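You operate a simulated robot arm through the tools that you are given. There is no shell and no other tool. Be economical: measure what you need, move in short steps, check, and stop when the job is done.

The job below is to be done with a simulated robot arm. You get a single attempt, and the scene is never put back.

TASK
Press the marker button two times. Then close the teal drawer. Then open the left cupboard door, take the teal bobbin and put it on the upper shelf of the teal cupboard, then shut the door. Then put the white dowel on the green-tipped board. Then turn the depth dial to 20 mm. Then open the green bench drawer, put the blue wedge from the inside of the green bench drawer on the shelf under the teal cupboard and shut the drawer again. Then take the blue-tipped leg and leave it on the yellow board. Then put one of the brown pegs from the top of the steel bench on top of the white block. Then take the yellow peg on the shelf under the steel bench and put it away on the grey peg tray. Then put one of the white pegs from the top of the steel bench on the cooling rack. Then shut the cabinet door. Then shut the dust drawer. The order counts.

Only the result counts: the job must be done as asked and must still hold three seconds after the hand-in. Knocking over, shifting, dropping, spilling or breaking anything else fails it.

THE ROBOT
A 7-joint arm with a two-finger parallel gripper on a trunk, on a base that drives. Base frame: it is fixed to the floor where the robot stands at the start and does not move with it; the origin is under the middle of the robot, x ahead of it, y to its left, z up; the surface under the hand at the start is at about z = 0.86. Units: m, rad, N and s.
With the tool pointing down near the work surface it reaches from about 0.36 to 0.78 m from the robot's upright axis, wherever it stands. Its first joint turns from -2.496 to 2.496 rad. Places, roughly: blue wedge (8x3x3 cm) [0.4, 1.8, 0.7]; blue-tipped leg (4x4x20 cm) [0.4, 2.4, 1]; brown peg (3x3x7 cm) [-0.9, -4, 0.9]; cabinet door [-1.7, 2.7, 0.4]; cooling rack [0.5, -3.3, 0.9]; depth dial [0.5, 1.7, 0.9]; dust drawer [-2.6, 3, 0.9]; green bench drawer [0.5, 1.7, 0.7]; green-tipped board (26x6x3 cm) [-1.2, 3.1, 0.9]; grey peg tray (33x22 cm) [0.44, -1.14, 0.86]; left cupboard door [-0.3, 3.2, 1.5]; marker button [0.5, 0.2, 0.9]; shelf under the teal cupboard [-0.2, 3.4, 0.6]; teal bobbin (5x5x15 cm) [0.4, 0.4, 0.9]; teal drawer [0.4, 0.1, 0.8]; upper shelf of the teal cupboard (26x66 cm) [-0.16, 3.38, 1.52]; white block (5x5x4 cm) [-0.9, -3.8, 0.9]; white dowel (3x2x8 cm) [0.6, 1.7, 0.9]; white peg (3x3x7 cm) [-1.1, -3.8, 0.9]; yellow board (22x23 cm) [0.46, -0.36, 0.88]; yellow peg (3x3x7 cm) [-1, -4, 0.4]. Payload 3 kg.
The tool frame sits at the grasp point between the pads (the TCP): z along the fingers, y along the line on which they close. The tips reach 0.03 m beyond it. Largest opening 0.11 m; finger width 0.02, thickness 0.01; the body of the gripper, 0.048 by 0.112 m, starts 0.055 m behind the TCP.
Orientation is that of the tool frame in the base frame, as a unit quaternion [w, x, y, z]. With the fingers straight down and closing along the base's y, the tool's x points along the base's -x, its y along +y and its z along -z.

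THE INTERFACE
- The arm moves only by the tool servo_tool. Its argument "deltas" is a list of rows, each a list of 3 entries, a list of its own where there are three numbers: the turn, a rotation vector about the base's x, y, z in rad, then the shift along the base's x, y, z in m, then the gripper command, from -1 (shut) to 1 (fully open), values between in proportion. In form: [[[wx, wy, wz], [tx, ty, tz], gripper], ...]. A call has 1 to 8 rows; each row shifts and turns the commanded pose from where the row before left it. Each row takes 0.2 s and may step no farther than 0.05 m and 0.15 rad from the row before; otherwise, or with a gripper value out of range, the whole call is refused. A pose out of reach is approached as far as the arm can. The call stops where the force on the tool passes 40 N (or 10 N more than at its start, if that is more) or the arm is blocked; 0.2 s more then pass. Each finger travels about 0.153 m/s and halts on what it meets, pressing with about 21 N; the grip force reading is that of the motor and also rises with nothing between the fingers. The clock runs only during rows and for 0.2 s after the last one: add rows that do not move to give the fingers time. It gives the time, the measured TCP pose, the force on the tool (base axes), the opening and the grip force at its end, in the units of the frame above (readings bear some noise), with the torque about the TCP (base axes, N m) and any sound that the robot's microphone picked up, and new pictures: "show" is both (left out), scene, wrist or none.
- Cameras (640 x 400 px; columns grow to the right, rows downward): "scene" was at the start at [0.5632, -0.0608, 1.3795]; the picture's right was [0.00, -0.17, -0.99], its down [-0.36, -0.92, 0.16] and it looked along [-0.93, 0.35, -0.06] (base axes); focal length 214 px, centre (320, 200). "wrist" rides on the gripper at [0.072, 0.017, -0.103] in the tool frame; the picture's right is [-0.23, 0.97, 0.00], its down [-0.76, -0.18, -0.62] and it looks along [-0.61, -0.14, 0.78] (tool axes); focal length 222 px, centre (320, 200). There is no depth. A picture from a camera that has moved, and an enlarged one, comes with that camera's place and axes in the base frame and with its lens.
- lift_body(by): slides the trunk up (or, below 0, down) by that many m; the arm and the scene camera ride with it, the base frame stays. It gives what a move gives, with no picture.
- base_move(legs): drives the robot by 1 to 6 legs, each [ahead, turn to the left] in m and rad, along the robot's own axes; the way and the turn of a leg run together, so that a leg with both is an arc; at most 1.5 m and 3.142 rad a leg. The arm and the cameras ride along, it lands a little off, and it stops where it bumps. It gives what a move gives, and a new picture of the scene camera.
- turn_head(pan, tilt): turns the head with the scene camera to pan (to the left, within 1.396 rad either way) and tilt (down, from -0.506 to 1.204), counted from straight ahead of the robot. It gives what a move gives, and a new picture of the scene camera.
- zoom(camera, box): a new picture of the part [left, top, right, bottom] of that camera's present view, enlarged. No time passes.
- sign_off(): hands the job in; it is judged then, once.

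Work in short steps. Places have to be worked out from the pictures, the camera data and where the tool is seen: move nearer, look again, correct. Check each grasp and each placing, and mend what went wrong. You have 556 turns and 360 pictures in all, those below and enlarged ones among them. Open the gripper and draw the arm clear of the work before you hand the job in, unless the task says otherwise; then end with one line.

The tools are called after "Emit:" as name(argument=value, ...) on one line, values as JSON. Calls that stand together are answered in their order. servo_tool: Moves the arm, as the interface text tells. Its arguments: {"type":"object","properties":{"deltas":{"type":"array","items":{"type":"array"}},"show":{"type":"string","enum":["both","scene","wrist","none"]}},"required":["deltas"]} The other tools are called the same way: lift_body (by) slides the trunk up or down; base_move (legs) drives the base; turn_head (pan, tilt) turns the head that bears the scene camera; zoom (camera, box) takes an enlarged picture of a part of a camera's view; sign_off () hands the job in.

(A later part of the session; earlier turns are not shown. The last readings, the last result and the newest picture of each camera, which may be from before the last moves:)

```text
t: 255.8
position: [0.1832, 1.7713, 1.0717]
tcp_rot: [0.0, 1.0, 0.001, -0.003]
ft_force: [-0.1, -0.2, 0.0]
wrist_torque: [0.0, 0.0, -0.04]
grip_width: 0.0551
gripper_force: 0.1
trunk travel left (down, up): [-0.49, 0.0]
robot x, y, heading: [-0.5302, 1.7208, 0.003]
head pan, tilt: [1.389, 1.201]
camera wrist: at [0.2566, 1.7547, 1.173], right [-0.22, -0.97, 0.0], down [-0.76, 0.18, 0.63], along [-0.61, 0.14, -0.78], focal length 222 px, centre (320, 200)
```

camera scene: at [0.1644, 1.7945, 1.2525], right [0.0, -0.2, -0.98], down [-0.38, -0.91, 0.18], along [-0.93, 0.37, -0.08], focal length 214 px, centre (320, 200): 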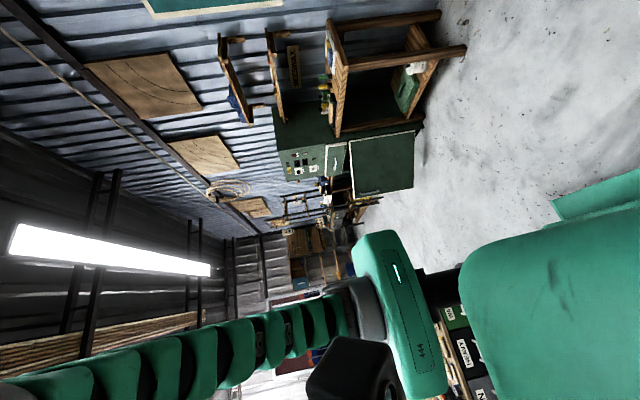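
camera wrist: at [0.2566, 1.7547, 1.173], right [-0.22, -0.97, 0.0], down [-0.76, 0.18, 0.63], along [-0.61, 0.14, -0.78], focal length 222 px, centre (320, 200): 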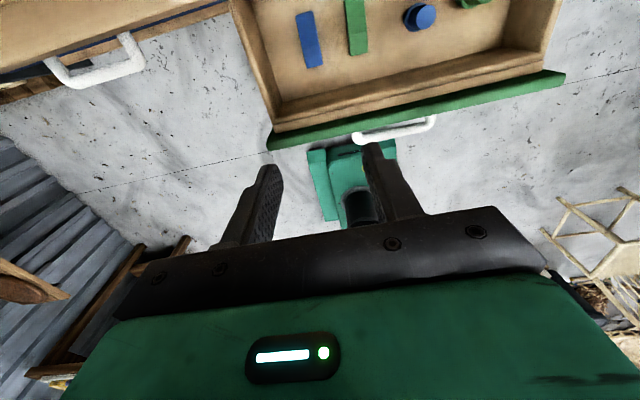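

The hand is reversed, but the knock pushed the drawer in by about 6 cm (bar now at x≈0.065). I put the closed fingers inside behind the front wall, left of the wedge, to pull it out again.

Emit:
servo_tool(deltas=[[[0, 0, 0], [0.008, 0.045, 0], -1], [[0, 0, 0], [0.002, 0.013, -0.04], -1], [[0, 0, 0], [0, 0, -0.05], -1], [[0, 0, 0], [0, 0, -0.05], -1], [[0, 0, 0], [0, 0, -0.05], -1]], show="wrist")

```text
t: 257.0
position: [0.1469, 1.8499, 0.9605]
tcp_rot: [-0.002, 1.0, 0.0, -0.002]
ft_force: [0.6, -0.3, 0.3]
wrist_torque: [0.04, -0.01, -0.01]
grip_width: 0.0003
gripper_force: 21.3
out of reach, approached as far as the arm can: row 1, 2, 3, 4, 5
trunk travel left (down, up): [-0.49, 0.0]
robot x, y, heading: [-0.5298, 1.721, -0.002]
head pan, tilt: [1.389, 1.201]
camera wrist: at [0.2188, 1.8333, 1.0622], right [-0.23, -0.97, 0.0], down [-0.76, 0.18, 0.63], along [-0.61, 0.14, -0.78], focal length 222 px, centre (320, 200)
```

wrist: 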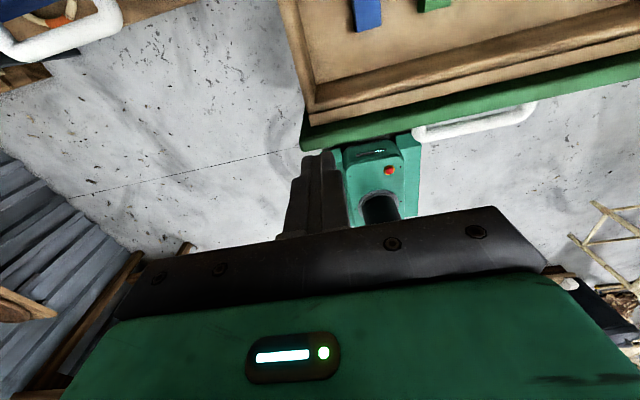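

The reversed wrist is at its joint limit here; turning the base 0.3 rad left will ease it. First I rise a little.

Emit:
servo_tool(deltas=[[[0, 0, 0], [0, -0.04, 0.03], -1], [[0, 0, 0], [0, -0.03, 0.04], -1]], show="none")

Emit:
base_move(legs=[[0, 0.35]])

```text
t: 257.6
position: [0.1455, 1.7803, 1.0297]
tcp_rot: [0.001, 1.0, 0.0, -0.003]
ft_force: [0.6, 0.4, -0.6]
wrist_torque: [-0.03, 0.01, 0.02]
grip_width: 0.0
gripper_force: 21.1
trunk travel left (down, up): [-0.49, 0.0]
robot x, y, heading: [-0.5279, 1.7218, 0.003]
head pan, tilt: [1.389, 1.201]
```

```text
t: 259.1
position: [0.078, 2.0145, 1.0304]
tcp_rot: [0.001, 0.984, 0.18, -0.003]
ft_force: [-0.4, -0.5, 0.3]
wrist_torque: [-0.01, 0.02, 0.04]
grip_width: 0.0
gripper_force: 21.1
trunk travel left (down, up): [-0.49, 0.0]
robot x, y, heading: [-0.5283, 1.6981, 0.364]
head pan, tilt: [1.389, 1.201]
camera scene: at [0.0875, 1.9586, 1.1504], right [-0.07, 0.17, -0.98], down [0.01, 0.99, 0.17], along [1.0, 0.0, -0.07], focal length 214 px, centre (320, 200)
```

scene: 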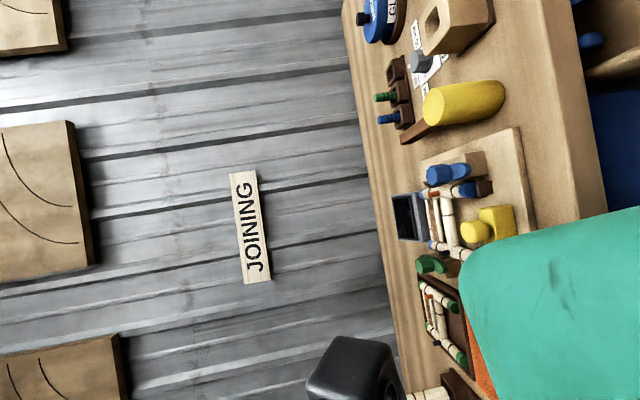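

Now I restore the yaw and move over the inside of the drawer's front-left.

Emit:
servo_tool(deltas=[[[0, 0, -0.12], [0.022, -0.037, 0], -1], [[0, 0, -0.12], [0.022, -0.037, 0], -1], [[0, 0, -0.12], [0.022, -0.037, 0], -1], [[0, 0, 0], [0.022, -0.037, 0], -1], [[0, 0, 0], [0.022, -0.037, 0], -1]], show="wrist")

```text
t: 260.3
position: [0.167, 1.8495, 1.0321]
tcp_rot: [0.001, 1.0, 0.002, -0.002]
ft_force: [-0.6, 0.5, -1.5]
wrist_torque: [-0.1, -0.04, 0.06]
grip_width: 0.0
gripper_force: 21.4
out of reach, approached as far as the arm can: row 5
trunk travel left (down, up): [-0.49, 0.0]
robot x, y, heading: [-0.5276, 1.7012, 0.36]
head pan, tilt: [1.389, 1.201]
camera wrist: at [0.2407, 1.8334, 1.1344], right [-0.22, -0.97, 0.0], down [-0.76, 0.18, 0.63], along [-0.61, 0.14, -0.78], focal length 222 px, centre (320, 200)
```

wrist: 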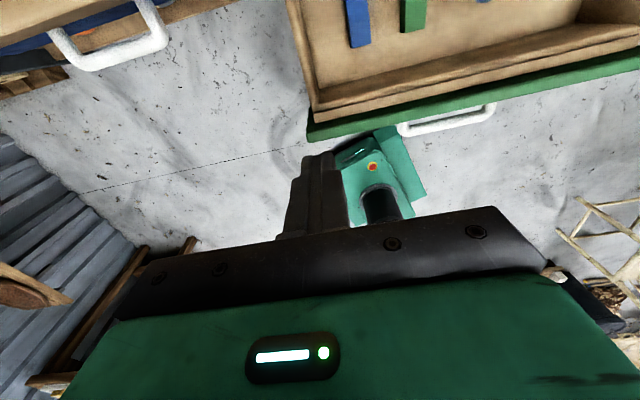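

It is simply the reach limit of the reversed hand (~0.71 m). I drive 0.12 m closer.

Emit:
base_move(legs=[[0.12, -0.3]])

```text
t: 261.7
position: [0.3029, 1.6633, 1.0327]
tcp_rot: [-0.001, 0.989, -0.148, -0.003]
ft_force: [3.0, 5.3, 6.7]
wrist_torque: [-0.46, 0.43, 0.06]
grip_width: 0.0001
gripper_force: 21.0
trunk travel left (down, up): [-0.49, 0.0]
robot x, y, heading: [-0.4056, 1.7381, 0.059]
head pan, tilt: [1.389, 1.201]
camera scene: at [0.277, 1.6123, 1.1539], right [0.05, 0.18, -0.98], down [0.62, 0.77, 0.17], along [0.79, -0.61, -0.07], focal length 214 px, centre (320, 200)
```

scene: 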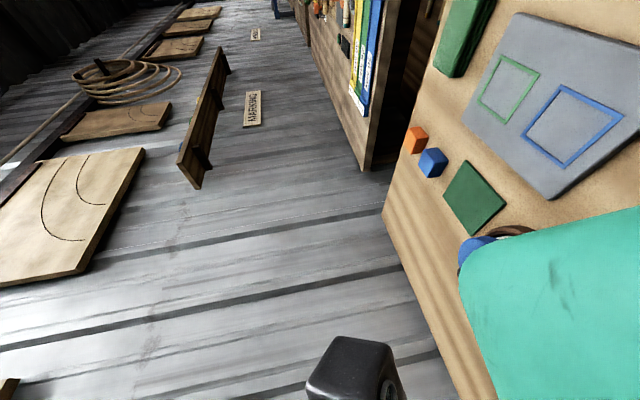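

A small force is felt; I rise and look.

Emit:
servo_tool(deltas=[[[0, 0, 0], [0, 0, 0.04], -1], [[0, 0, 0], [-0.02, 0, 0.04], -1]], show="wrist")

```text
t: 262.3
position: [0.2826, 1.6627, 1.1131]
tcp_rot: [-0.001, 0.989, -0.149, -0.004]
ft_force: [0.5, 0.4, -0.1]
wrist_torque: [0.0, 0.01, -0.03]
grip_width: 0.0
gripper_force: 21.0
trunk travel left (down, up): [-0.49, 0.0]
robot x, y, heading: [-0.4035, 1.7389, 0.062]
head pan, tilt: [1.389, 1.201]
camera wrist: at [0.3474, 1.6247, 1.2151], right [-0.5, -0.86, 0.0], down [-0.67, 0.39, 0.63], along [-0.54, 0.32, -0.78], focal length 222 px, centre (320, 200)
```

wrist: 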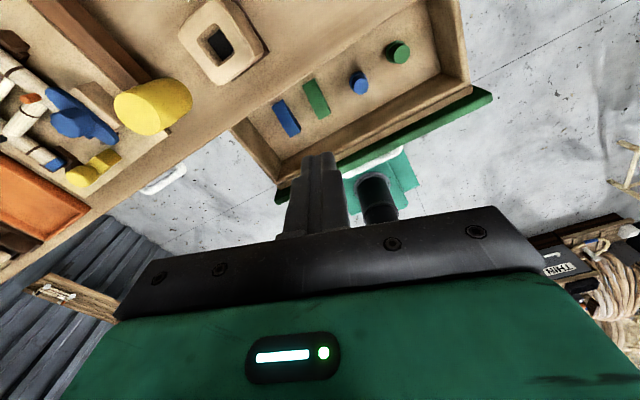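

Things look undisturbed. I go to the pull point with yaw restored.

Emit:
servo_tool(deltas=[[[0, 0, 0.1], [-0.022, 0.04, 0], -1], [[0, 0, 0.1], [-0.022, 0.04, 0], -1], [[0, 0, 0.1], [-0.022, 0.04, 0], -1], [[0, 0, 0], [-0.022, 0.044, 0], -1], [[0, 0, 0], [0, 0, -0.045], -1], [[0, 0, 0], [0, 0, -0.045], -1]], show="wrist")

```text
t: 263.7
position: [0.1928, 1.8261, 1.021]
tcp_rot: [-0.001, 1.0, 0.001, -0.005]
ft_force: [0.3, 1.1, -0.5]
wrist_torque: [0.01, -0.01, -0.01]
grip_width: 0.0001
gripper_force: 21.0
trunk travel left (down, up): [-0.49, 0.0]
robot x, y, heading: [-0.4033, 1.7384, 0.058]
head pan, tilt: [1.389, 1.201]
camera wrist: at [0.2664, 1.8095, 1.1222], right [-0.23, -0.97, 0.0], down [-0.76, 0.18, 0.63], along [-0.61, 0.14, -0.78], focal length 222 px, centre (320, 200)
```

wrist: 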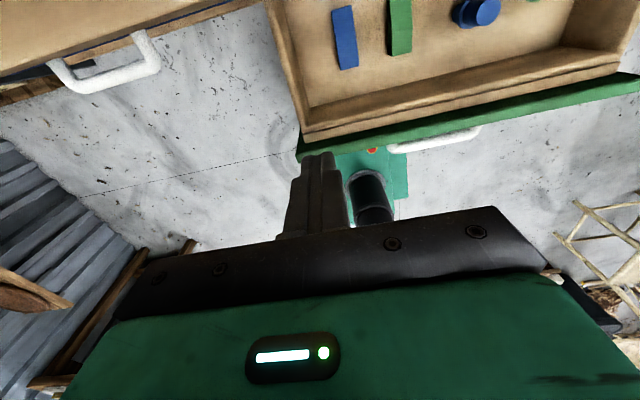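

I descend inside the drawer's front-left corner to tip z≈0.755.

Emit:
servo_tool(deltas=[[[0, 0, 0], [0, 0.004, -0.05], -1], [[0, 0, 0], [0, 0, -0.05], -1], [[0, 0, 0], [0, 0, -0.05], -1], [[0, 0, 0], [0, 0, -0.05], -1], [[0, 0, 0], [0, 0, -0.035], -1]], show="wrist")

```text
refused: row 1 steps farther than a row can; nothing moved
```

Emit:
servo_tool(deltas=[[[0, 0, 0], [0, 0.004, -0.045], -1], [[0, 0, 0], [0, 0, -0.05], -1], [[0, 0, 0], [0, 0, -0.05], -1], [[0, 0, 0], [0, 0, -0.05], -1], [[0, 0, 0], [0, 0, -0.04], -1]], show="wrist")

```text
t: 264.9
position: [0.1844, 1.8264, 0.8]
tcp_rot: [0.0, 1.0, 0.001, -0.003]
ft_force: [0.0, -0.4, -0.5]
wrist_torque: [-0.02, -0.01, -0.01]
grip_width: 0.0
gripper_force: 21.1
out of reach, approached as far as the arm can: row 5
trunk travel left (down, up): [-0.49, 0.0]
robot x, y, heading: [-0.4006, 1.7369, 0.058]
head pan, tilt: [1.389, 1.201]
camera wrist: at [0.2567, 1.8096, 0.902], right [-0.23, -0.97, 0.0], down [-0.76, 0.18, 0.63], along [-0.61, 0.14, -0.78], focal length 222 px, centre (320, 200)
```

wrist: 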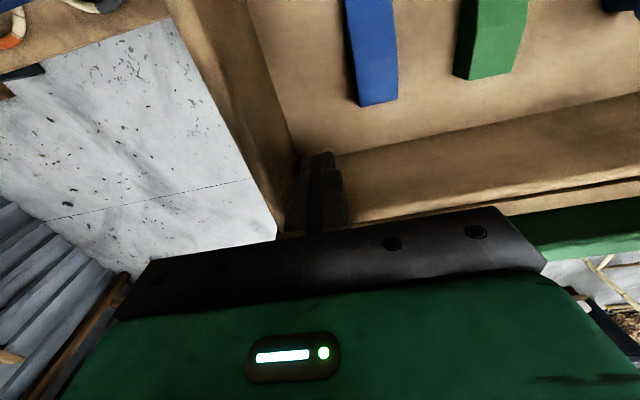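

Tips are at 0.77, inside the wall (trunk is high; I'll lower it later). I pull toward −x.

Emit:
servo_tool(deltas=[[[0, 0, 0], [-0.015, 0, 0], -1], [[0, 0, 0], [-0.015, 0, 0], -1], [[0, 0, 0], [-0.015, 0, 0], -1], [[0, 0, 0], [-0.015, 0, 0], -1], [[0, 0, 0], [-0.015, 0, 0], -1]], show="wrist")

```text
t: 266.1
position: [0.1074, 1.8254, 0.8011]
tcp_rot: [0.0, 1.0, 0.001, -0.004]
ft_force: [-0.6, -0.1, 0.5]
wrist_torque: [0.0, -0.03, -0.02]
grip_width: 0.0
gripper_force: 21.1
trunk travel left (down, up): [-0.49, 0.0]
robot x, y, heading: [-0.4073, 1.7359, 0.056]
head pan, tilt: [1.389, 1.201]
camera wrist: at [0.1815, 1.8095, 0.9035], right [-0.23, -0.97, 0.0], down [-0.76, 0.18, 0.63], along [-0.61, 0.14, -0.78], focal length 222 px, centre (320, 200)
```

wrist: 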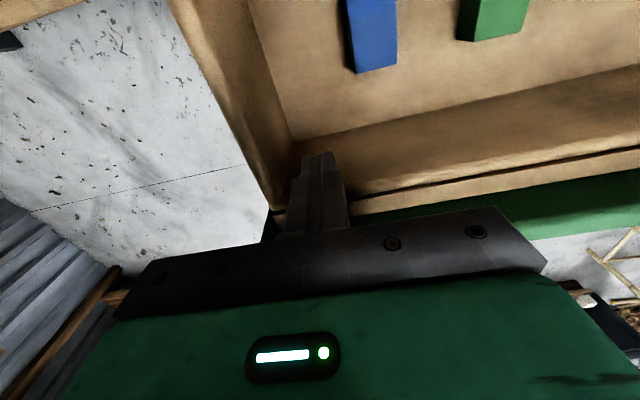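

The drawer came back out about 5 cm (wedge's thick end at x≈0.144). I rise, then lower the trunk so the arm can reach deeper.

Emit:
servo_tool(deltas=[[[0, 0, 0], [0.01, 0, 0.03], -1], [[0, 0, 0], [0, 0, 0.05], -1], [[0, 0, 0], [0.02, -0.01, 0.045], 0], [[0, 0, 0], [0.02, -0.02, 0.04], 0], [[0, 0, 0], [0.02, -0.02, 0.04], 0], [[0, 0, 0], [0, 0, 0.045], 0]], show="none")

```text
refused: row 3 steps farther than a row can; nothing moved
```

Emit:
servo_tool(deltas=[[[0, 0, 0], [0.01, 0, 0.03], -1], [[0, 0, 0], [0, 0, 0.05], -1], [[0, 0, 0], [0.02, -0.01, 0.04], 0], [[0, 0, 0], [0.02, -0.02, 0.04], 0], [[0, 0, 0], [0.02, -0.02, 0.04], 0], [[0, 0, 0], [0, 0, 0.045], 0]], show="none")

```text
t: 267.5
position: [0.1812, 1.7717, 1.0462]
tcp_rot: [-0.001, 1.0, -0.001, -0.004]
ft_force: [-0.6, 0.2, -1.0]
wrist_torque: [0.06, 0.01, -0.02]
grip_width: 0.0551
gripper_force: 0.1
trunk travel left (down, up): [-0.49, 0.0]
robot x, y, heading: [-0.404, 1.735, 0.06]
head pan, tilt: [1.389, 1.201]
```

Emit:
lift_body(by=-0.2)

Emit:
servo_tool(deltas=[[[0, 0, 0], [0, 0, 0], 0]], show="wrist")

```text
t: 269.7
position: [0.1818, 1.7735, 0.8463]
tcp_rot: [0.0, 1.0, 0.001, -0.004]
ft_force: [-0.7, -0.5, -0.2]
wrist_torque: [0.03, -0.01, 0.02]
grip_width: 0.0552
gripper_force: 0.2
trunk travel left (down, up): [-0.29, 0.2]
robot x, y, heading: [-0.4006, 1.7372, 0.057]
head pan, tilt: [1.389, 1.201]
```

```text
t: 270.1
position: [0.1814, 1.7719, 0.8478]
tcp_rot: [0.001, 1.0, 0.002, -0.004]
ft_force: [-0.4, -1.0, 0.0]
wrist_torque: [-0.03, -0.02, 0.05]
grip_width: 0.055
gripper_force: 0.1
trunk travel left (down, up): [-0.29, 0.2]
robot x, y, heading: [-0.4025, 1.7368, 0.06]
head pan, tilt: [1.389, 1.201]
camera wrist: at [0.2542, 1.7559, 0.9485], right [-0.23, -0.97, 0.0], down [-0.76, 0.18, 0.63], along [-0.61, 0.14, -0.78], focal length 222 px, centre (320, 200)
```

wrist: 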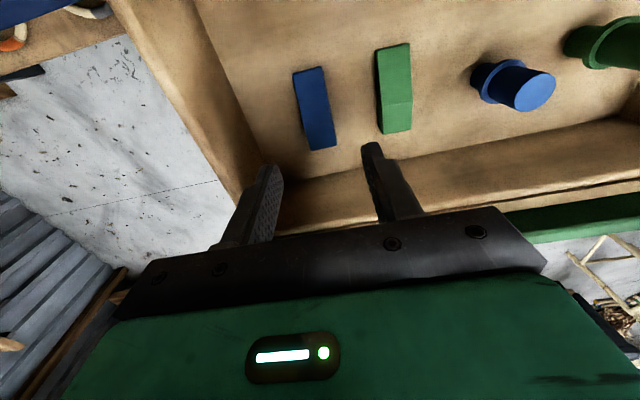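

The wedge centres at (0.183, 1.776) with its thick end toward the robot. I lower over it.

Emit:
servo_tool(deltas=[[[0, 0, 0], [-0.005, 0.003, -0.04], 0], [[0, 0, 0], [0, 0, -0.04], 0], [[0, 0, 0], [0, 0, -0.025], 0]], show="wrist")

```text
t: 270.9
position: [0.1748, 1.7768, 0.7432]
tcp_rot: [0.0, 1.0, 0.001, -0.004]
ft_force: [0.3, -0.3, 0.1]
wrist_torque: [0.05, -0.04, 0.02]
grip_width: 0.0547
gripper_force: 0.1
trunk travel left (down, up): [-0.29, 0.2]
robot x, y, heading: [-0.4016, 1.7343, 0.061]
head pan, tilt: [1.389, 1.201]
camera wrist: at [0.2485, 1.7591, 0.8436], right [-0.23, -0.97, 0.0], down [-0.76, 0.18, 0.63], along [-0.61, 0.14, -0.78], focal length 222 px, centre (320, 200)
```

wrist: 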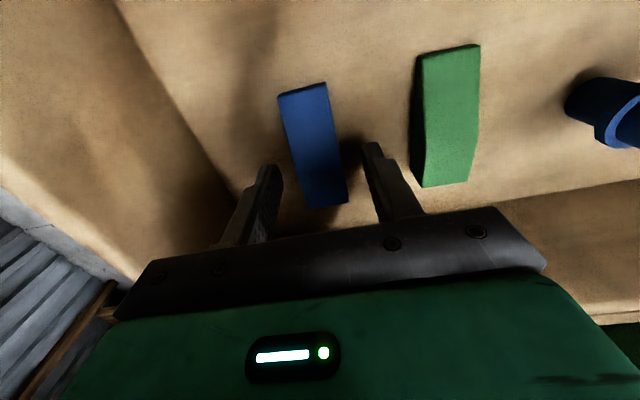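

Emit:
servo_tool(deltas=[[[0, 0, 0], [0, 0, -0.01], 0], [[0, 0, 0], [0, 0, -0.008], 0], [[0, 0, 0], [0, 0, -0.006], 0], [[0, 0, 0], [0, 0, -0.005], 0]], show="wrist")

```text
t: 271.5
position: [0.1787, 1.7767, 0.7289]
tcp_rot: [0.0, 1.0, 0.001, 0.001]
ft_force: [2.5, 0.4, 24.4]
wrist_torque: [-0.72, 0.0, -0.02]
grip_width: 0.0546
gripper_force: 0.1
trunk travel left (down, up): [-0.29, 0.2]
robot x, y, heading: [-0.4027, 1.7347, 0.06]
head pan, tilt: [1.389, 1.201]
stopped in row 3: the force on the tool passed its limit at 54 N (the readings are from after the stop); the commanded pose is now the measured one
camera wrist: at [0.2511, 1.7604, 0.8304], right [-0.23, -0.97, 0.0], down [-0.76, 0.18, 0.62], along [-0.61, 0.14, -0.78], focal length 222 px, centre (320, 200)
```

wrist: 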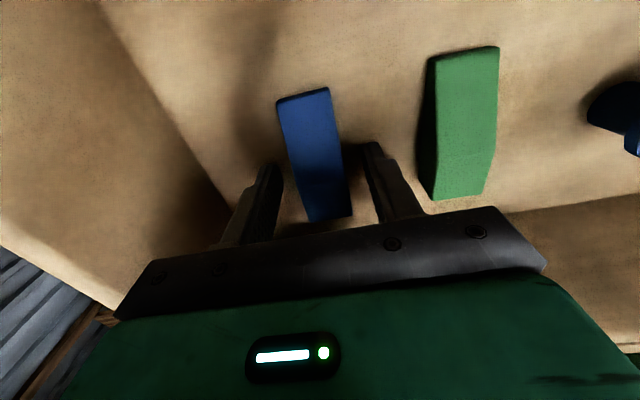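

The finger touched the drawer floor (z≈0.699). I ease up 3 mm and close on the wedge.

Emit:
servo_tool(deltas=[[[0, 0, 0], [0, 0, 0.004], 0], [[0, 0, 0], [0, 0, 0], -1], [[0, 0, 0], [0, 0, 0], -1], [[0, 0, 0], [0, 0, 0], -1]], show="wrist")

```text
t: 272.5
position: [0.1778, 1.777, 0.731]
tcp_rot: [0.001, 1.0, 0.0, -0.002]
ft_force: [-0.2, -0.6, 0.1]
wrist_torque: [0.01, 0.01, -0.02]
grip_width: 0.0289
gripper_force: 21.2
trunk travel left (down, up): [-0.29, 0.2]
robot x, y, heading: [-0.4031, 1.7391, 0.057]
head pan, tilt: [1.389, 1.201]
camera wrist: at [0.2505, 1.7605, 0.8325], right [-0.23, -0.97, 0.0], down [-0.76, 0.18, 0.63], along [-0.61, 0.14, -0.78], focal length 222 px, centre (320, 200)
```

wrist: 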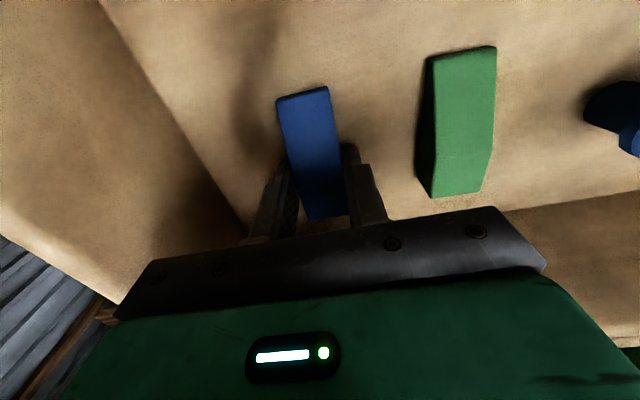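

Gripped at 2.9 cm. I lift slowly.

Emit:
servo_tool(deltas=[[[0, 0, 0], [0, 0, 0.02], -1], [[0, 0, 0], [0, 0, 0.03], -1], [[0, 0, 0], [0, 0, 0.04], -1], [[0, 0, 0], [0, 0, 0.05], -1], [[0, 0, 0], [0, 0, 0.05], -1], [[0, 0, 0], [0, 0, 0.05], -1], [[0, 0, 0], [0, 0, 0.04], -1]], show="wrist")

```text
t: 274.1
position: [0.1783, 1.7798, 1.0121]
tcp_rot: [-0.001, 1.0, 0.001, -0.003]
ft_force: [-0.2, 0.0, -0.8]
wrist_torque: [-0.05, 0.04, -0.02]
grip_width: 0.0288
gripper_force: 21.1
trunk travel left (down, up): [-0.29, 0.2]
robot x, y, heading: [-0.4054, 1.7364, 0.057]
head pan, tilt: [1.389, 1.201]
camera wrist: at [0.2495, 1.7624, 1.1154], right [-0.23, -0.97, 0.0], down [-0.76, 0.18, 0.63], along [-0.61, 0.14, -0.78], focal length 222 px, centre (320, 200)
```

wrist: 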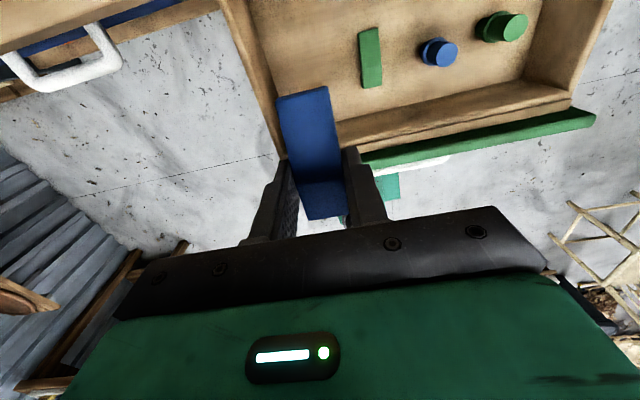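

The wedge is lifted clear. I back off and drive to the wall shelf under the teal cupboard.

Emit:
base_move(legs=[[-0.25, 0], [0, 1.09]])

Emit:
turn_head(pan=0, tilt=0.9)

```text
t: 278.7
position: [-0.4004, 2.2513, 1.0138]
tcp_rot: [0.001, 0.864, 0.504, -0.001]
ft_force: [0.7, -0.1, -0.1]
wrist_torque: [-0.01, 0.0, 0.02]
grip_width: 0.0291
gripper_force: 20.5
trunk travel left (down, up): [-0.29, 0.2]
robot x, y, heading: [-0.6089, 1.7038, 1.114]
head pan, tilt: [1.389, 1.201]
camera scene: at [-0.3582, 2.2133, 1.1346], right [-0.16, 0.09, -0.98], down [-0.62, 0.77, 0.17], along [0.77, 0.64, -0.07], focal length 214 px, centre (320, 200)
```

scene: 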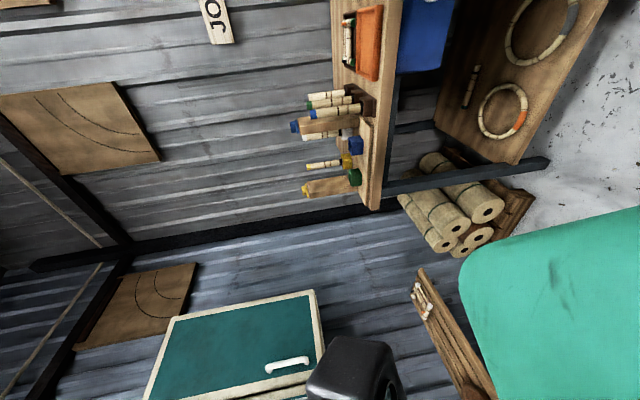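

```text
t: 280.2
position: [-0.4008, 2.2503, 1.0136]
tcp_rot: [0.0, 0.864, 0.504, -0.002]
ft_force: [-0.3, 0.0, -0.1]
wrist_torque: [0.01, 0.0, 0.0]
grip_width: 0.029
gripper_force: 20.9
trunk travel left (down, up): [-0.29, 0.2]
robot x, y, heading: [-0.6095, 1.7021, 1.116]
head pan, tilt: [0.0, 0.901]
camera scene: at [-0.416, 2.223, 1.0697], right [-0.87, 0.49, 0.0], down [0.31, 0.54, 0.78], along [0.39, 0.68, -0.62], focal length 214 px, centre (320, 200)
```

scene: 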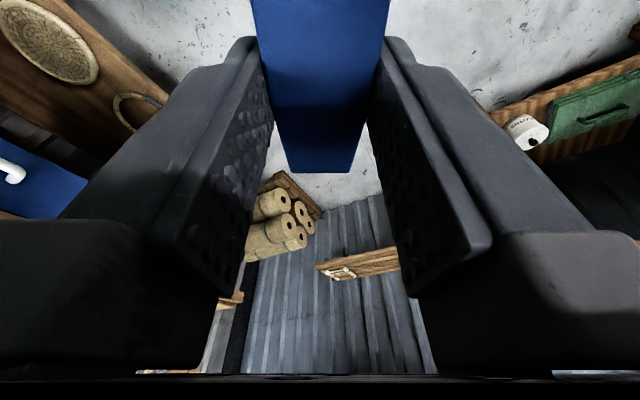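

I rotate the hand back to its normal orientation here, where there is free space, for better views of the shelf.

Emit:
servo_tool(deltas=[[[0, 0, -0.149], [0, 0, 0], -1], [[0, 0, -0.149], [0, 0, 0], -1], [[0, 0, -0.149], [0, 0, 0], -1], [[0, 0, -0.149], [0, 0, 0], -1], [[0, 0, -0.149], [0, 0, 0], -1], [[0, 0, -0.149], [0, 0, 0], -1], [[0, 0, -0.149], [0, 0, 0], -1], [[0, 0, -0.149], [0, 0, 0], -1]], show="none")

Emit:
servo_tool(deltas=[[[0, 0, -0.149], [0, 0, 0], -1], [[0, 0, -0.149], [0, 0, 0], -1], [[0, 0, -0.149], [0, 0, 0], -1], [[0, 0, -0.149], [0, 0, 0], -1], [[0, 0, -0.149], [0, 0, 0], -1], [[0, 0, -0.149], [0, 0, 0], -1], [[0, 0, -0.149], [0, 0, 0], -1], [[0, 0, -0.149], [0, 0, 0], -1]], show="none")

Emit:
servo_tool(deltas=[[[0, 0, -0.149], [0, 0, 0], -1], [[0, 0, -0.149], [0, 0, 0], -1], [[0, 0, -0.149], [0, 0, 0], -1], [[0, 0, -0.149], [0, 0, 0], -1], [[0, 0, -0.149], [0, 0, 0], -1]], show="none")

Emit:
base_move(legs=[[0.55, 0]])

Emit:
turn_head(pan=0, tilt=-0.45)

```text
t: 282.0
position: [-0.4004, 2.2508, 1.0133]
tcp_rot: [0.0, 0.998, -0.069, -0.001]
ft_force: [-0.6, 0.6, -0.1]
wrist_torque: [0.02, 0.0, -0.03]
grip_width: 0.0288
gripper_force: 20.5
trunk travel left (down, up): [-0.29, 0.2]
robot x, y, heading: [-0.611, 1.7049, 1.11]
head pan, tilt: [0.0, 0.901]
```

```text
t: 283.8
position: [-0.3991, 2.2498, 1.0128]
tcp_rot: [0.0, 0.787, -0.618, 0.0]
ft_force: [0.4, 0.4, -0.6]
wrist_torque: [-0.01, 0.01, 0.02]
grip_width: 0.0287
gripper_force: 21.2
trunk travel left (down, up): [-0.29, 0.2]
robot x, y, heading: [-0.6067, 1.7036, 1.113]
head pan, tilt: [0.0, 0.901]
```

```text
t: 285.0
position: [-0.4014, 2.2484, 1.0068]
tcp_rot: [0.001, -0.508, 0.861, 0.001]
ft_force: [-0.1, 0.4, -0.8]
wrist_torque: [0.02, 0.01, 0.01]
grip_width: 0.0288
gripper_force: 21.0
out of reach, approached as far as the arm can: row 5
trunk travel left (down, up): [-0.29, 0.2]
robot x, y, heading: [-0.6139, 1.7044, 1.112]
head pan, tilt: [0.0, 0.901]
```

```text
t: 288.2
position: [-0.1709, 2.7419, 1.0063]
tcp_rot: [0.001, -0.514, 0.858, 0.001]
ft_force: [0.0, -0.1, -0.8]
wrist_torque: [0.0, -0.01, 0.01]
grip_width: 0.029
gripper_force: 20.9
trunk travel left (down, up): [-0.29, 0.2]
robot x, y, heading: [-0.3711, 2.1952, 1.126]
head pan, tilt: [0.0, 0.901]
camera scene: at [-0.1569, 2.7654, 1.0625], right [0.88, -0.47, 0.0], down [-0.29, -0.55, 0.78], along [-0.37, -0.69, -0.62], focal length 214 px, centre (320, 200)
```

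scene: 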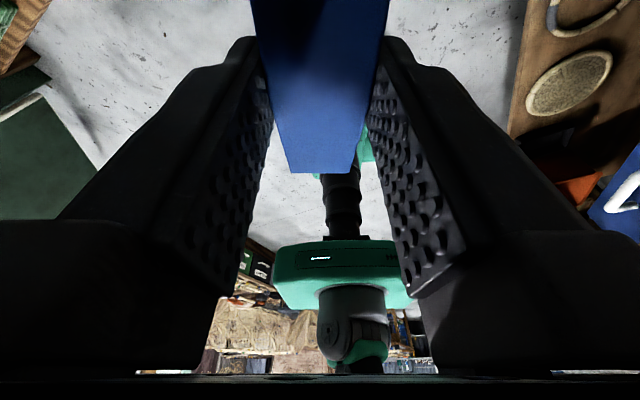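

```text
t: 289.7
position: [-0.1714, 2.7408, 1.0075]
tcp_rot: [0.001, -0.514, 0.858, 0.001]
ft_force: [-0.1, 0.2, -0.5]
wrist_torque: [0.0, 0.0, -0.01]
grip_width: 0.0293
gripper_force: 21.3
trunk travel left (down, up): [-0.29, 0.2]
robot x, y, heading: [-0.3683, 2.1949, 1.124]
head pan, tilt: [0.0, -0.45]
camera scene: at [-0.1019, 2.8684, 1.0685], right [0.88, -0.47, 0.0], down [-0.42, -0.79, -0.44], along [0.21, 0.38, -0.9], focal length 214 px, centre (320, 200)
```

scene: 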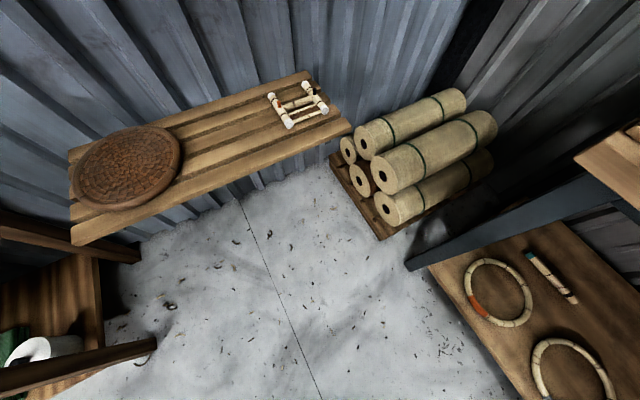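

The shelf spans x −0.52..0.20, y 3.24..3.50 at z≈0.60, with free room around (−0.12, 3.36). I lower the trunk and drive closer under the cupboard.

Emit:
lift_body(by=-0.27)

Emit:
base_move(legs=[[0.4, 0.38]])

```text
t: 292.4
position: [-0.1699, 2.7393, 0.7362]
tcp_rot: [0.0, -0.514, 0.858, 0.0]
ft_force: [-0.4, -0.4, -0.4]
wrist_torque: [0.04, 0.0, 0.0]
grip_width: 0.0287
gripper_force: 21.1
trunk travel left (down, up): [-0.02, 0.47]
robot x, y, heading: [-0.3684, 2.1956, 1.123]
head pan, tilt: [0.0, -0.45]
```

```text
t: 294.9
position: [-0.2875, 3.1558, 0.7324]
tcp_rot: [-0.002, -0.67, 0.743, -0.003]
ft_force: [0.3, 0.1, 0.7]
wrist_torque: [-0.02, 0.0, 0.02]
grip_width: 0.0292
gripper_force: 21.2
trunk travel left (down, up): [-0.02, 0.47]
robot x, y, heading: [-0.2619, 2.5786, 1.504]
head pan, tilt: [0.0, -0.45]
camera scene: at [-0.2737, 3.3005, 0.7929], right [0.99, -0.1, 0.0], down [-0.09, -0.9, -0.43], along [0.05, 0.43, -0.9], focal length 214 px, centre (320, 200)
```

scene: 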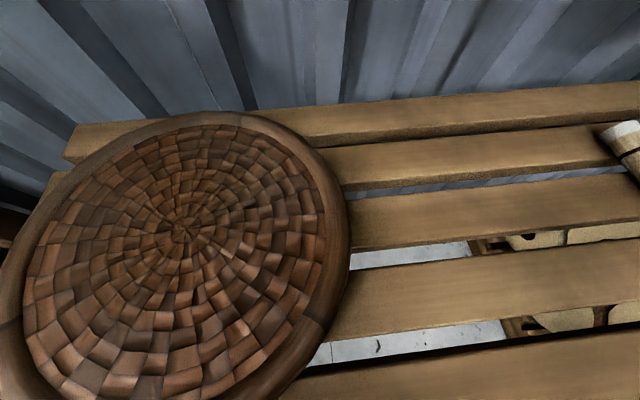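

I set the head straight down and shift right to x≈−0.13, then forward over the slats.

Emit:
turn_head(pan=0, tilt=0.1)

Emit:
servo_tool(deltas=[[[0, 0, 0.05], [0.045, 0, 0], -1], [[0, 0, 0.05], [0.045, 0, 0], -1], [[0, 0, 0], [0.04, 0.02, 0], -1], [[0, 0, 0], [0.03, 0.035, 0], -1], [[0, 0, 0], [0, 0.045, 0], -1], [[0, 0, 0], [0, 0.045, 0], -1], [[0, 0, 0], [0, 0.025, 0], -1]])

```text
t: 295.9
position: [-0.2884, 3.1549, 0.7321]
tcp_rot: [-0.002, -0.67, 0.743, -0.002]
ft_force: [0.5, 0.4, -0.8]
wrist_torque: [-0.02, -0.02, 0.0]
grip_width: 0.029
gripper_force: 21.0
trunk travel left (down, up): [-0.02, 0.47]
robot x, y, heading: [-0.2617, 2.5738, 1.502]
head pan, tilt: [0.0, 0.099]
camera scene: at [-0.2785, 3.255, 0.7719], right [0.99, -0.1, 0.0], down [-0.1, -0.99, 0.1], along [-0.01, -0.1, -0.99], focal length 214 px, centre (320, 200)
```

scene: 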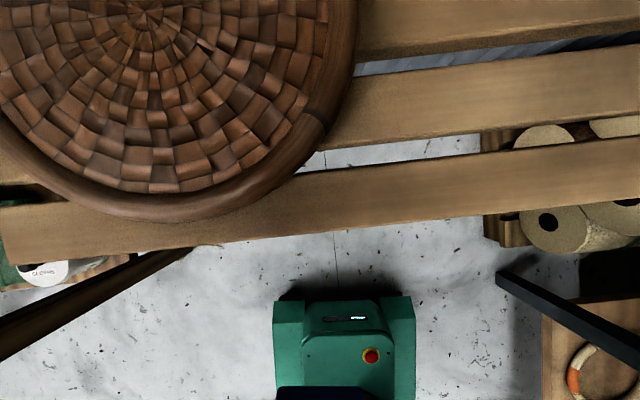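

```text
t: 297.5
position: [-0.1254, 3.2728, 0.7306]
tcp_rot: [-0.002, -0.707, 0.708, -0.001]
ft_force: [0.4, -0.5, -0.1]
wrist_torque: [0.01, 0.0, 0.04]
grip_width: 0.0291
gripper_force: 21.0
out of reach, approached as far as the arm can: row 6, 7
trunk travel left (down, up): [-0.02, 0.47]
robot x, y, heading: [-0.2656, 2.5747, 1.499]
head pan, tilt: [0.0, 0.099]
camera scene: at [-0.1263, 3.3734, 0.7689], right [1.0, 0.0, 0.0], down [0.0, -0.99, 0.1], along [0.0, -0.1, -0.99], focal length 214 px, centre (320, 200)
camera wrist: at [-0.1433, 3.202, 0.8327], right [-0.97, 0.23, 0.0], down [0.18, 0.76, 0.62], along [0.14, 0.6, -0.78], focal length 222 px, centre (320, 200)
```

scene: 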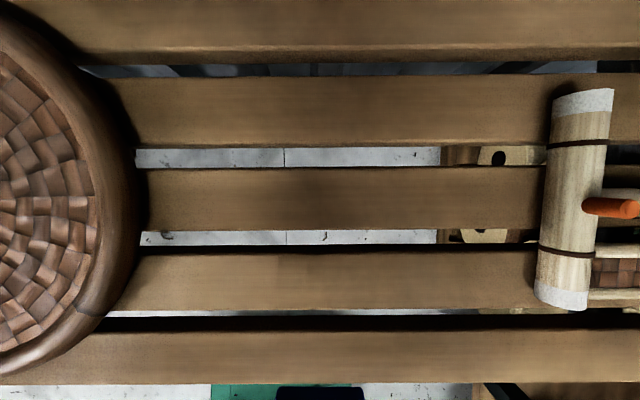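
wrist: 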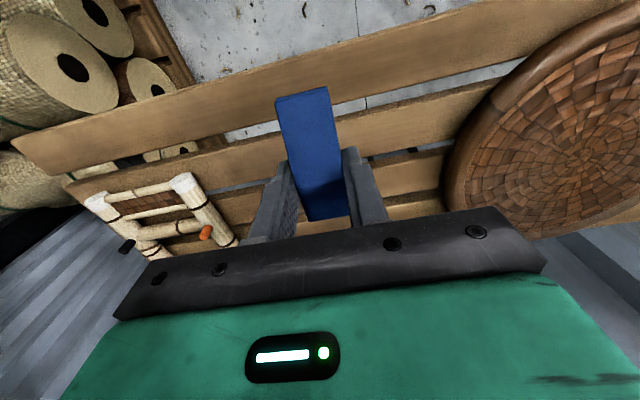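

Reach ends at y≈3.27; I drive 6 cm closer.

Emit:
base_move(legs=[[0.06, 0]])

Emit:
servo_tool(deltas=[[[0, 0, 0], [0, 0, -0.03], -1], [[0, 0, 0], [0, 0, -0.03], -1], [[0, 0, 0], [0, 0, -0.01], -1]], show="wrist")

```text
t: 298.4
position: [-0.1228, 3.3356, 0.73]
tcp_rot: [-0.001, -0.706, 0.708, 0.0]
ft_force: [-0.3, 0.0, 0.0]
wrist_torque: [0.02, -0.02, -0.01]
grip_width: 0.029
gripper_force: 21.0
trunk travel left (down, up): [-0.02, 0.47]
robot x, y, heading: [-0.2614, 2.6365, 1.51]
head pan, tilt: [0.0, 0.099]
camera scene: at [-0.1231, 3.4353, 0.7692], right [1.0, 0.0, 0.0], down [0.0, -0.99, 0.1], along [0.0, -0.1, -0.99], focal length 214 px, centre (320, 200)
```

scene: 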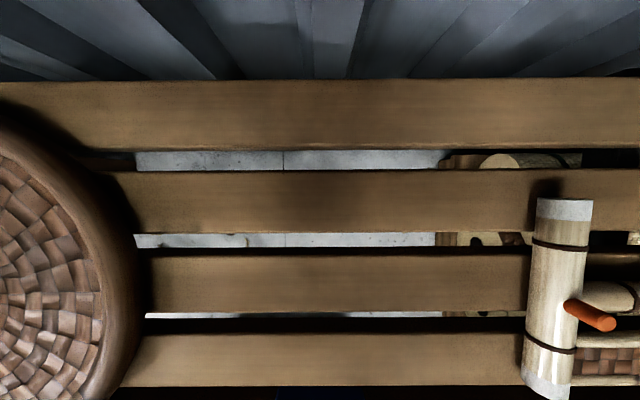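

```text
t: 299.2
position: [-0.1228, 3.338, 0.6594]
tcp_rot: [-0.002, -0.706, 0.708, -0.001]
ft_force: [0.4, 0.3, -0.4]
wrist_torque: [-0.04, 0.02, -0.01]
grip_width: 0.029
gripper_force: 21.0
trunk travel left (down, up): [-0.02, 0.47]
robot x, y, heading: [-0.2616, 2.6384, 1.505]
head pan, tilt: [0.0, 0.099]
camera wrist: at [-0.1404, 3.2659, 0.7627], right [-0.97, 0.23, 0.0], down [0.18, 0.76, 0.62], along [0.14, 0.6, -0.78], focal length 222 px, centre (320, 200)
```

wrist: 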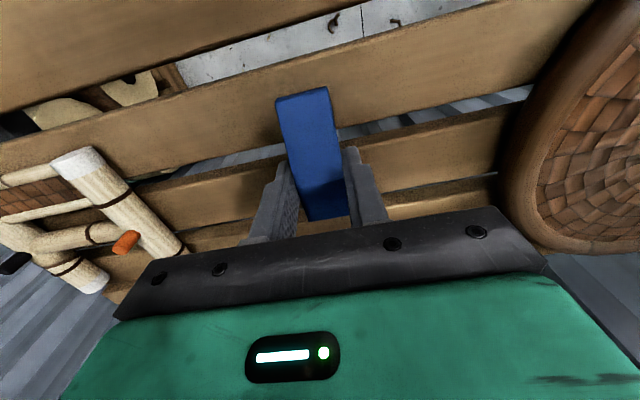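

I lower in small rows till contact.

Emit:
servo_tool(deltas=[[[0, 0, 0], [0, 0, -0.005], -1], [[0, 0, 0], [0, 0, -0.004], -1], [[0, 0, 0], [0, 0, -0.004], -1], [[0, 0, 0], [0, 0, -0.003], -1]], show="none")

```text
t: 300.4
position: [-0.1215, 3.3376, 0.6507]
tcp_rot: [-0.003, 0.707, -0.707, -0.003]
ft_force: [-1.2, -0.9, 15.4]
wrist_torque: [-0.42, 0.19, -0.02]
grip_width: 0.0287
gripper_force: 21.7
trunk travel left (down, up): [-0.02, 0.47]
robot x, y, heading: [-0.2613, 2.6403, 1.512]
head pan, tilt: [0.0, 0.099]
stopped in row 4: the force on the tool passed its limit at 42 N (the readings are from after the stop); the commanded pose is now the measured one
```

Contact at TCP z 0.651. I ease, open, and rise slightly.

Emit:
servo_tool(deltas=[[[0, 0, 0], [0, 0, 0.001], -1], [[0, 0, 0], [0, 0, 0], -0.3], [[0, 0, 0], [0, 0, 0], 0], [[0, 0, 0], [0, 0, 0.02], 0], [[0, 0, 0], [0, 0, 0.04], 0]], show="wrist")

```text
t: 301.6
position: [-0.1228, 3.3365, 0.7105]
tcp_rot: [-0.002, 0.707, -0.707, -0.002]
ft_force: [-1.1, 0.5, 0.5]
wrist_torque: [-0.01, -0.03, -0.01]
grip_width: 0.055
gripper_force: 0.1
trunk travel left (down, up): [-0.02, 0.47]
robot x, y, heading: [-0.262, 2.639, 1.502]
head pan, tilt: [0.0, 0.099]
camera wrist: at [-0.1401, 3.2639, 0.8124], right [-0.97, 0.23, 0.0], down [0.18, 0.76, 0.63], along [0.14, 0.61, -0.78], focal length 222 px, centre (320, 200)
```

wrist: 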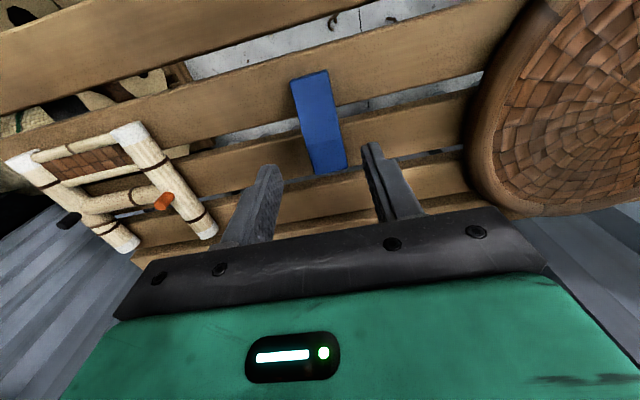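

The wedge rests across the slats. I reverse in an arc away from the shelf, raise the trunk, and return to face the drawer.

Emit:
base_move(legs=[[-0.4, 0]])

Emit:
lift_body(by=0.35)

Emit:
base_move(legs=[[-0.55, -0.9], [0, -0.6]])

```text
t: 304.1
position: [-0.1451, 2.9407, 0.7095]
tcp_rot: [0.002, -0.705, 0.71, 0.002]
ft_force: [0.4, 0.4, -0.7]
wrist_torque: [0.01, -0.02, 0.0]
grip_width: 0.0552
gripper_force: 0.1
trunk travel left (down, up): [-0.02, 0.47]
robot x, y, heading: [-0.289, 2.2401, 1.497]
head pan, tilt: [0.0, 0.099]
camera scene: at [-0.1452, 3.0391, 0.7499], right [1.0, -0.01, 0.0], down [-0.01, -1.0, 0.09], along [0.0, -0.09, -1.0], focal length 214 px, centre (320, 200)
```

scene: 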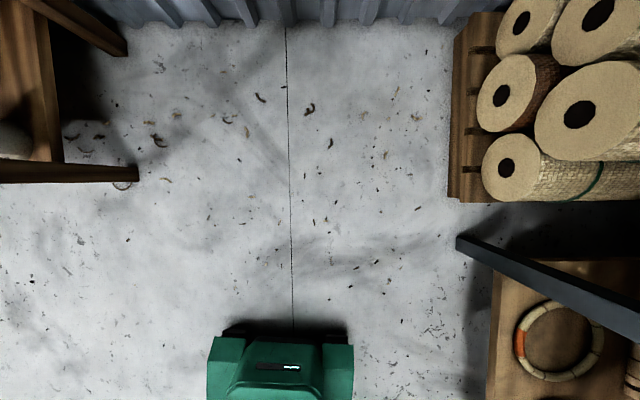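

```text
t: 307.5
position: [-0.145, 2.9401, 1.0608]
tcp_rot: [0.002, -0.704, 0.71, 0.002]
ft_force: [0.5, 0.0, -1.1]
wrist_torque: [-0.05, -0.01, -0.02]
grip_width: 0.0552
gripper_force: 0.0
trunk travel left (down, up): [-0.37, 0.12]
robot x, y, heading: [-0.289, 2.2445, 1.498]
head pan, tilt: [0.0, 0.099]
```

```text
t: 312.7
position: [0.156, 1.671, 1.0609]
tcp_rot: [0.005, -0.02, 1.0, 0.0]
ft_force: [0.5, -5.1, -1.3]
wrist_torque: [0.45, -0.05, -0.12]
grip_width: 0.0552
gripper_force: 0.1
trunk travel left (down, up): [-0.37, 0.12]
robot x, y, heading: [-0.547, 1.827, 0.001]
head pan, tilt: [0.0, 0.099]
stopped in leg 2: the robot was blocked; the commanded pose is now the measured one
camera scene: at [0.256, 1.6736, 1.102], right [0.04, -1.0, 0.0], down [-1.0, -0.04, 0.09], along [-0.09, 0.0, -1.0], focal length 214 px, centre (320, 200)
```

scene: 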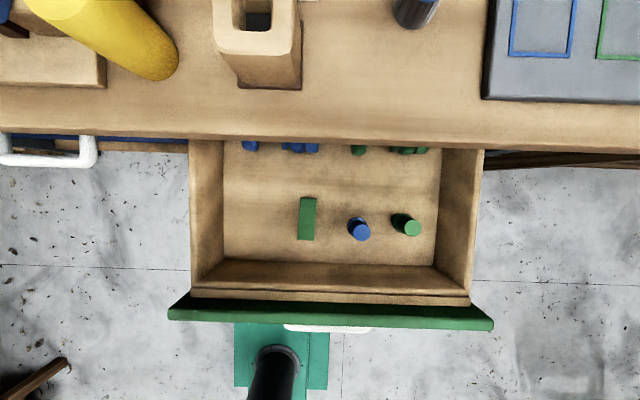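

The drawer is still open with the other items in place. I back 0.2 m, turn the hand horizontal and shift left for pushing at y≈1.80.

Emit:
base_move(legs=[[-0.22, 0]])

Emit:
servo_tool(deltas=[[[0, -0.1428, 0], [0, 0.015, 0], -1], [[0, -0.1428, 0], [0, 0.015, 0], -1], [[0, -0.1428, 0], [0, 0.015, 0], -1], [[0, -0.1428, 0], [0, 0.015, 0], -1], [[0, -0.1428, 0], [0, 0.015, 0], -1], [[0, -0.1428, 0], [0, 0.015, 0], -1], [[0, -0.1428, 0], [0, 0.015, 0], -1], [[0, -0.1428, 0], [0, 0.015, 0], -1]], show="none")

Emit:
servo_tool(deltas=[[[0, -0.1428, 0], [0, 0.01, 0], -1], [[0, -0.1428, 0], [0, 0, 0], -1], [[0, -0.1428, 0], [0, 0, 0], -1]], show="none")

```text
t: 314.4
position: [-0.057, 1.6777, 1.0612]
tcp_rot: [0.003, -0.023, 1.0, 0.002]
ft_force: [0.1, -0.6, -0.6]
wrist_torque: [0.01, 0.0, -0.02]
grip_width: 0.055
gripper_force: 0.1
trunk travel left (down, up): [-0.37, 0.12]
robot x, y, heading: [-0.7623, 1.8304, 0.002]
head pan, tilt: [0.0, 0.099]
camera scene: at [0.0429, 1.6797, 1.1015], right [0.05, -1.0, 0.0], down [-0.99, -0.05, 0.09], along [-0.09, 0.0, -1.0], focal length 214 px, centre (320, 200)
```

scene: 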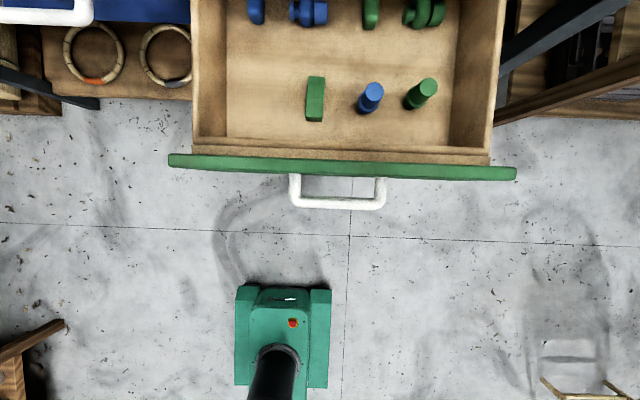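

```text
t: 316.2
position: [-0.0555, 1.7981, 1.0617]
tcp_rot: [0.542, -0.022, 0.84, -0.012]
ft_force: [0.4, -1.2, 0.1]
wrist_torque: [0.06, 0.04, 0.03]
grip_width: 0.0002
gripper_force: 21.5
trunk travel left (down, up): [-0.37, 0.12]
robot x, y, heading: [-0.7587, 1.8295, 0.004]
head pan, tilt: [0.0, 0.099]
```

```text
t: 317.0
position: [-0.0568, 1.8068, 1.0631]
tcp_rot: [0.71, -0.015, 0.704, -0.017]
ft_force: [0.6, 0.2, -0.2]
wrist_torque: [0.0, 0.0, -0.03]
grip_width: 0.0
gripper_force: 21.2
trunk travel left (down, up): [-0.37, 0.12]
robot x, y, heading: [-0.7604, 1.8269, 0.005]
head pan, tilt: [0.0, 0.099]
```

I lower the trunk to bring the fingertips level with the drawer face.

Emit:
lift_body(by=-0.31)

Emit:
servo_tool(deltas=[[[0, 0, 0], [0.03, 0, 0], -1], [[0, 0, 0], [0.02, 0, 0], -1]], show="scene")

```text
t: 320.1
position: [-0.0569, 1.8065, 0.7526]
tcp_rot: [0.709, -0.016, 0.705, -0.015]
ft_force: [-1.0, -0.5, 0.4]
wrist_torque: [0.01, 0.01, -0.01]
grip_width: 0.0001
gripper_force: 20.9
trunk travel left (down, up): [-0.06, 0.43]
robot x, y, heading: [-0.7633, 1.8283, 0.004]
head pan, tilt: [0.0, 0.099]
```

```text
t: 320.6
position: [-0.0073, 1.8054, 0.7533]
tcp_rot: [0.709, -0.017, 0.705, -0.015]
ft_force: [0.3, -0.4, 0.9]
wrist_torque: [0.03, 0.03, 0.0]
grip_width: 0.0
gripper_force: 21.3
trunk travel left (down, up): [-0.06, 0.43]
robot x, y, heading: [-0.7604, 1.8241, 0.007]
head pan, tilt: [0.0, 0.099]
camera scene: at [-0.046, 1.8082, 0.8553], right [0.0, -1.0, 0.05], down [-0.09, -0.04, -0.99], along [1.0, 0.0, -0.09], focal length 214 px, centre (320, 200)
```

scene: 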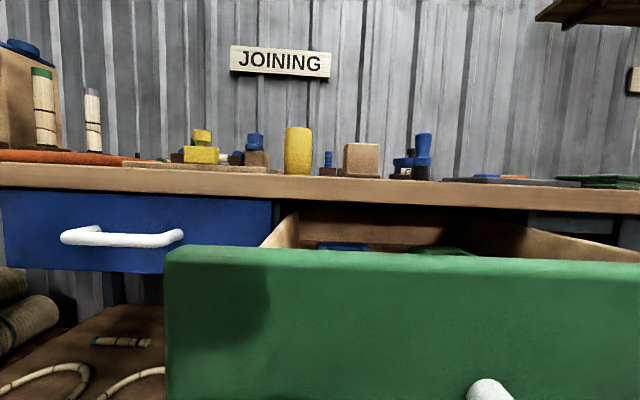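

I drive forward to push the drawer in.

Emit:
base_move(legs=[[0.25, 0]])

```text
t: 322.5
position: [0.2418, 1.8028, 0.7539]
tcp_rot: [0.709, -0.014, 0.705, -0.017]
ft_force: [0.6, 0.1, 0.2]
wrist_torque: [0.01, 0.0, 0.0]
grip_width: 0.0001
gripper_force: 20.4
trunk travel left (down, up): [-0.06, 0.43]
robot x, y, heading: [-0.5128, 1.8294, -0.003]
head pan, tilt: [0.0, 0.099]
camera scene: at [0.202, 1.8056, 0.8555], right [0.0, -1.0, 0.05], down [-0.09, -0.04, -0.99], along [1.0, -0.01, -0.09], focal length 214 px, centre (320, 200)
```

scene: 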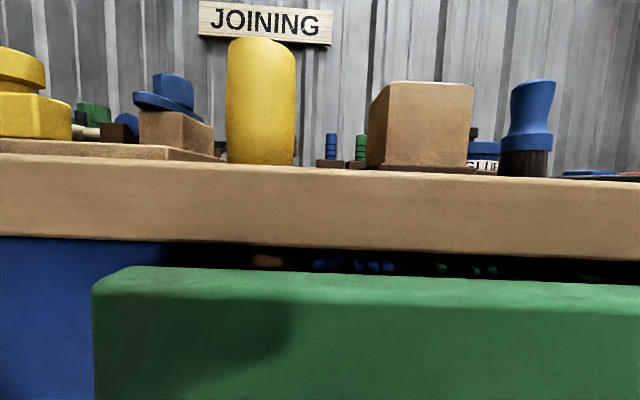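

Nearly shut; I push the rest with the arm.

Emit:
servo_tool(deltas=[[[0, 0, 0], [0.015, 0, 0], -1], [[0, 0, 0], [0.01, 0, 0], -1], [[0, 0, 0], [0.01, 0, 0], -1], [[0, 0, 0], [0.01, 0, 0], -1], [[0, 0, 0], [0.01, 0, 0], -1], [[0, 0, 0], [0.01, 0, 0], -1], [[0, 0, 0], [0.01, 0, 0], -1]], show="scene")

```text
t: 323.6
position: [0.2879, 1.8037, 0.7547]
tcp_rot: [0.708, -0.017, 0.705, -0.017]
ft_force: [-49.3, 2.6, 9.7]
wrist_torque: [0.09, 0.14, 0.16]
grip_width: 0.0
gripper_force: 21.2
trunk travel left (down, up): [-0.06, 0.43]
robot x, y, heading: [-0.5126, 1.8303, 0.0]
head pan, tilt: [0.0, 0.099]
stopped in row 5: the force on the tool passed its limit at 70 N (the readings are from after the stop); the commanded pose is now the measured one
camera scene: at [0.2489, 1.8065, 0.8568], right [0.0, -1.0, 0.05], down [-0.1, -0.05, -0.99], along [1.0, -0.01, -0.1], focal length 214 px, centre (320, 200)
```

scene: 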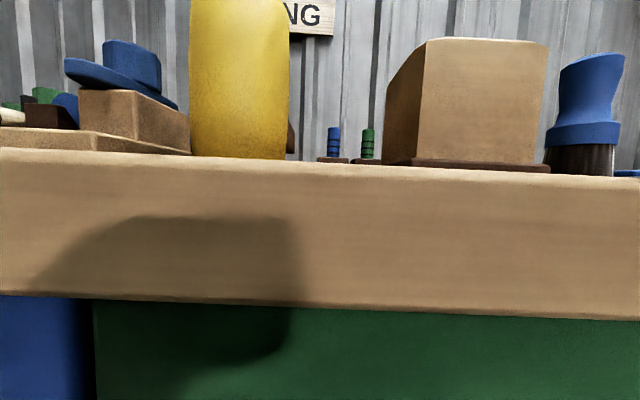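

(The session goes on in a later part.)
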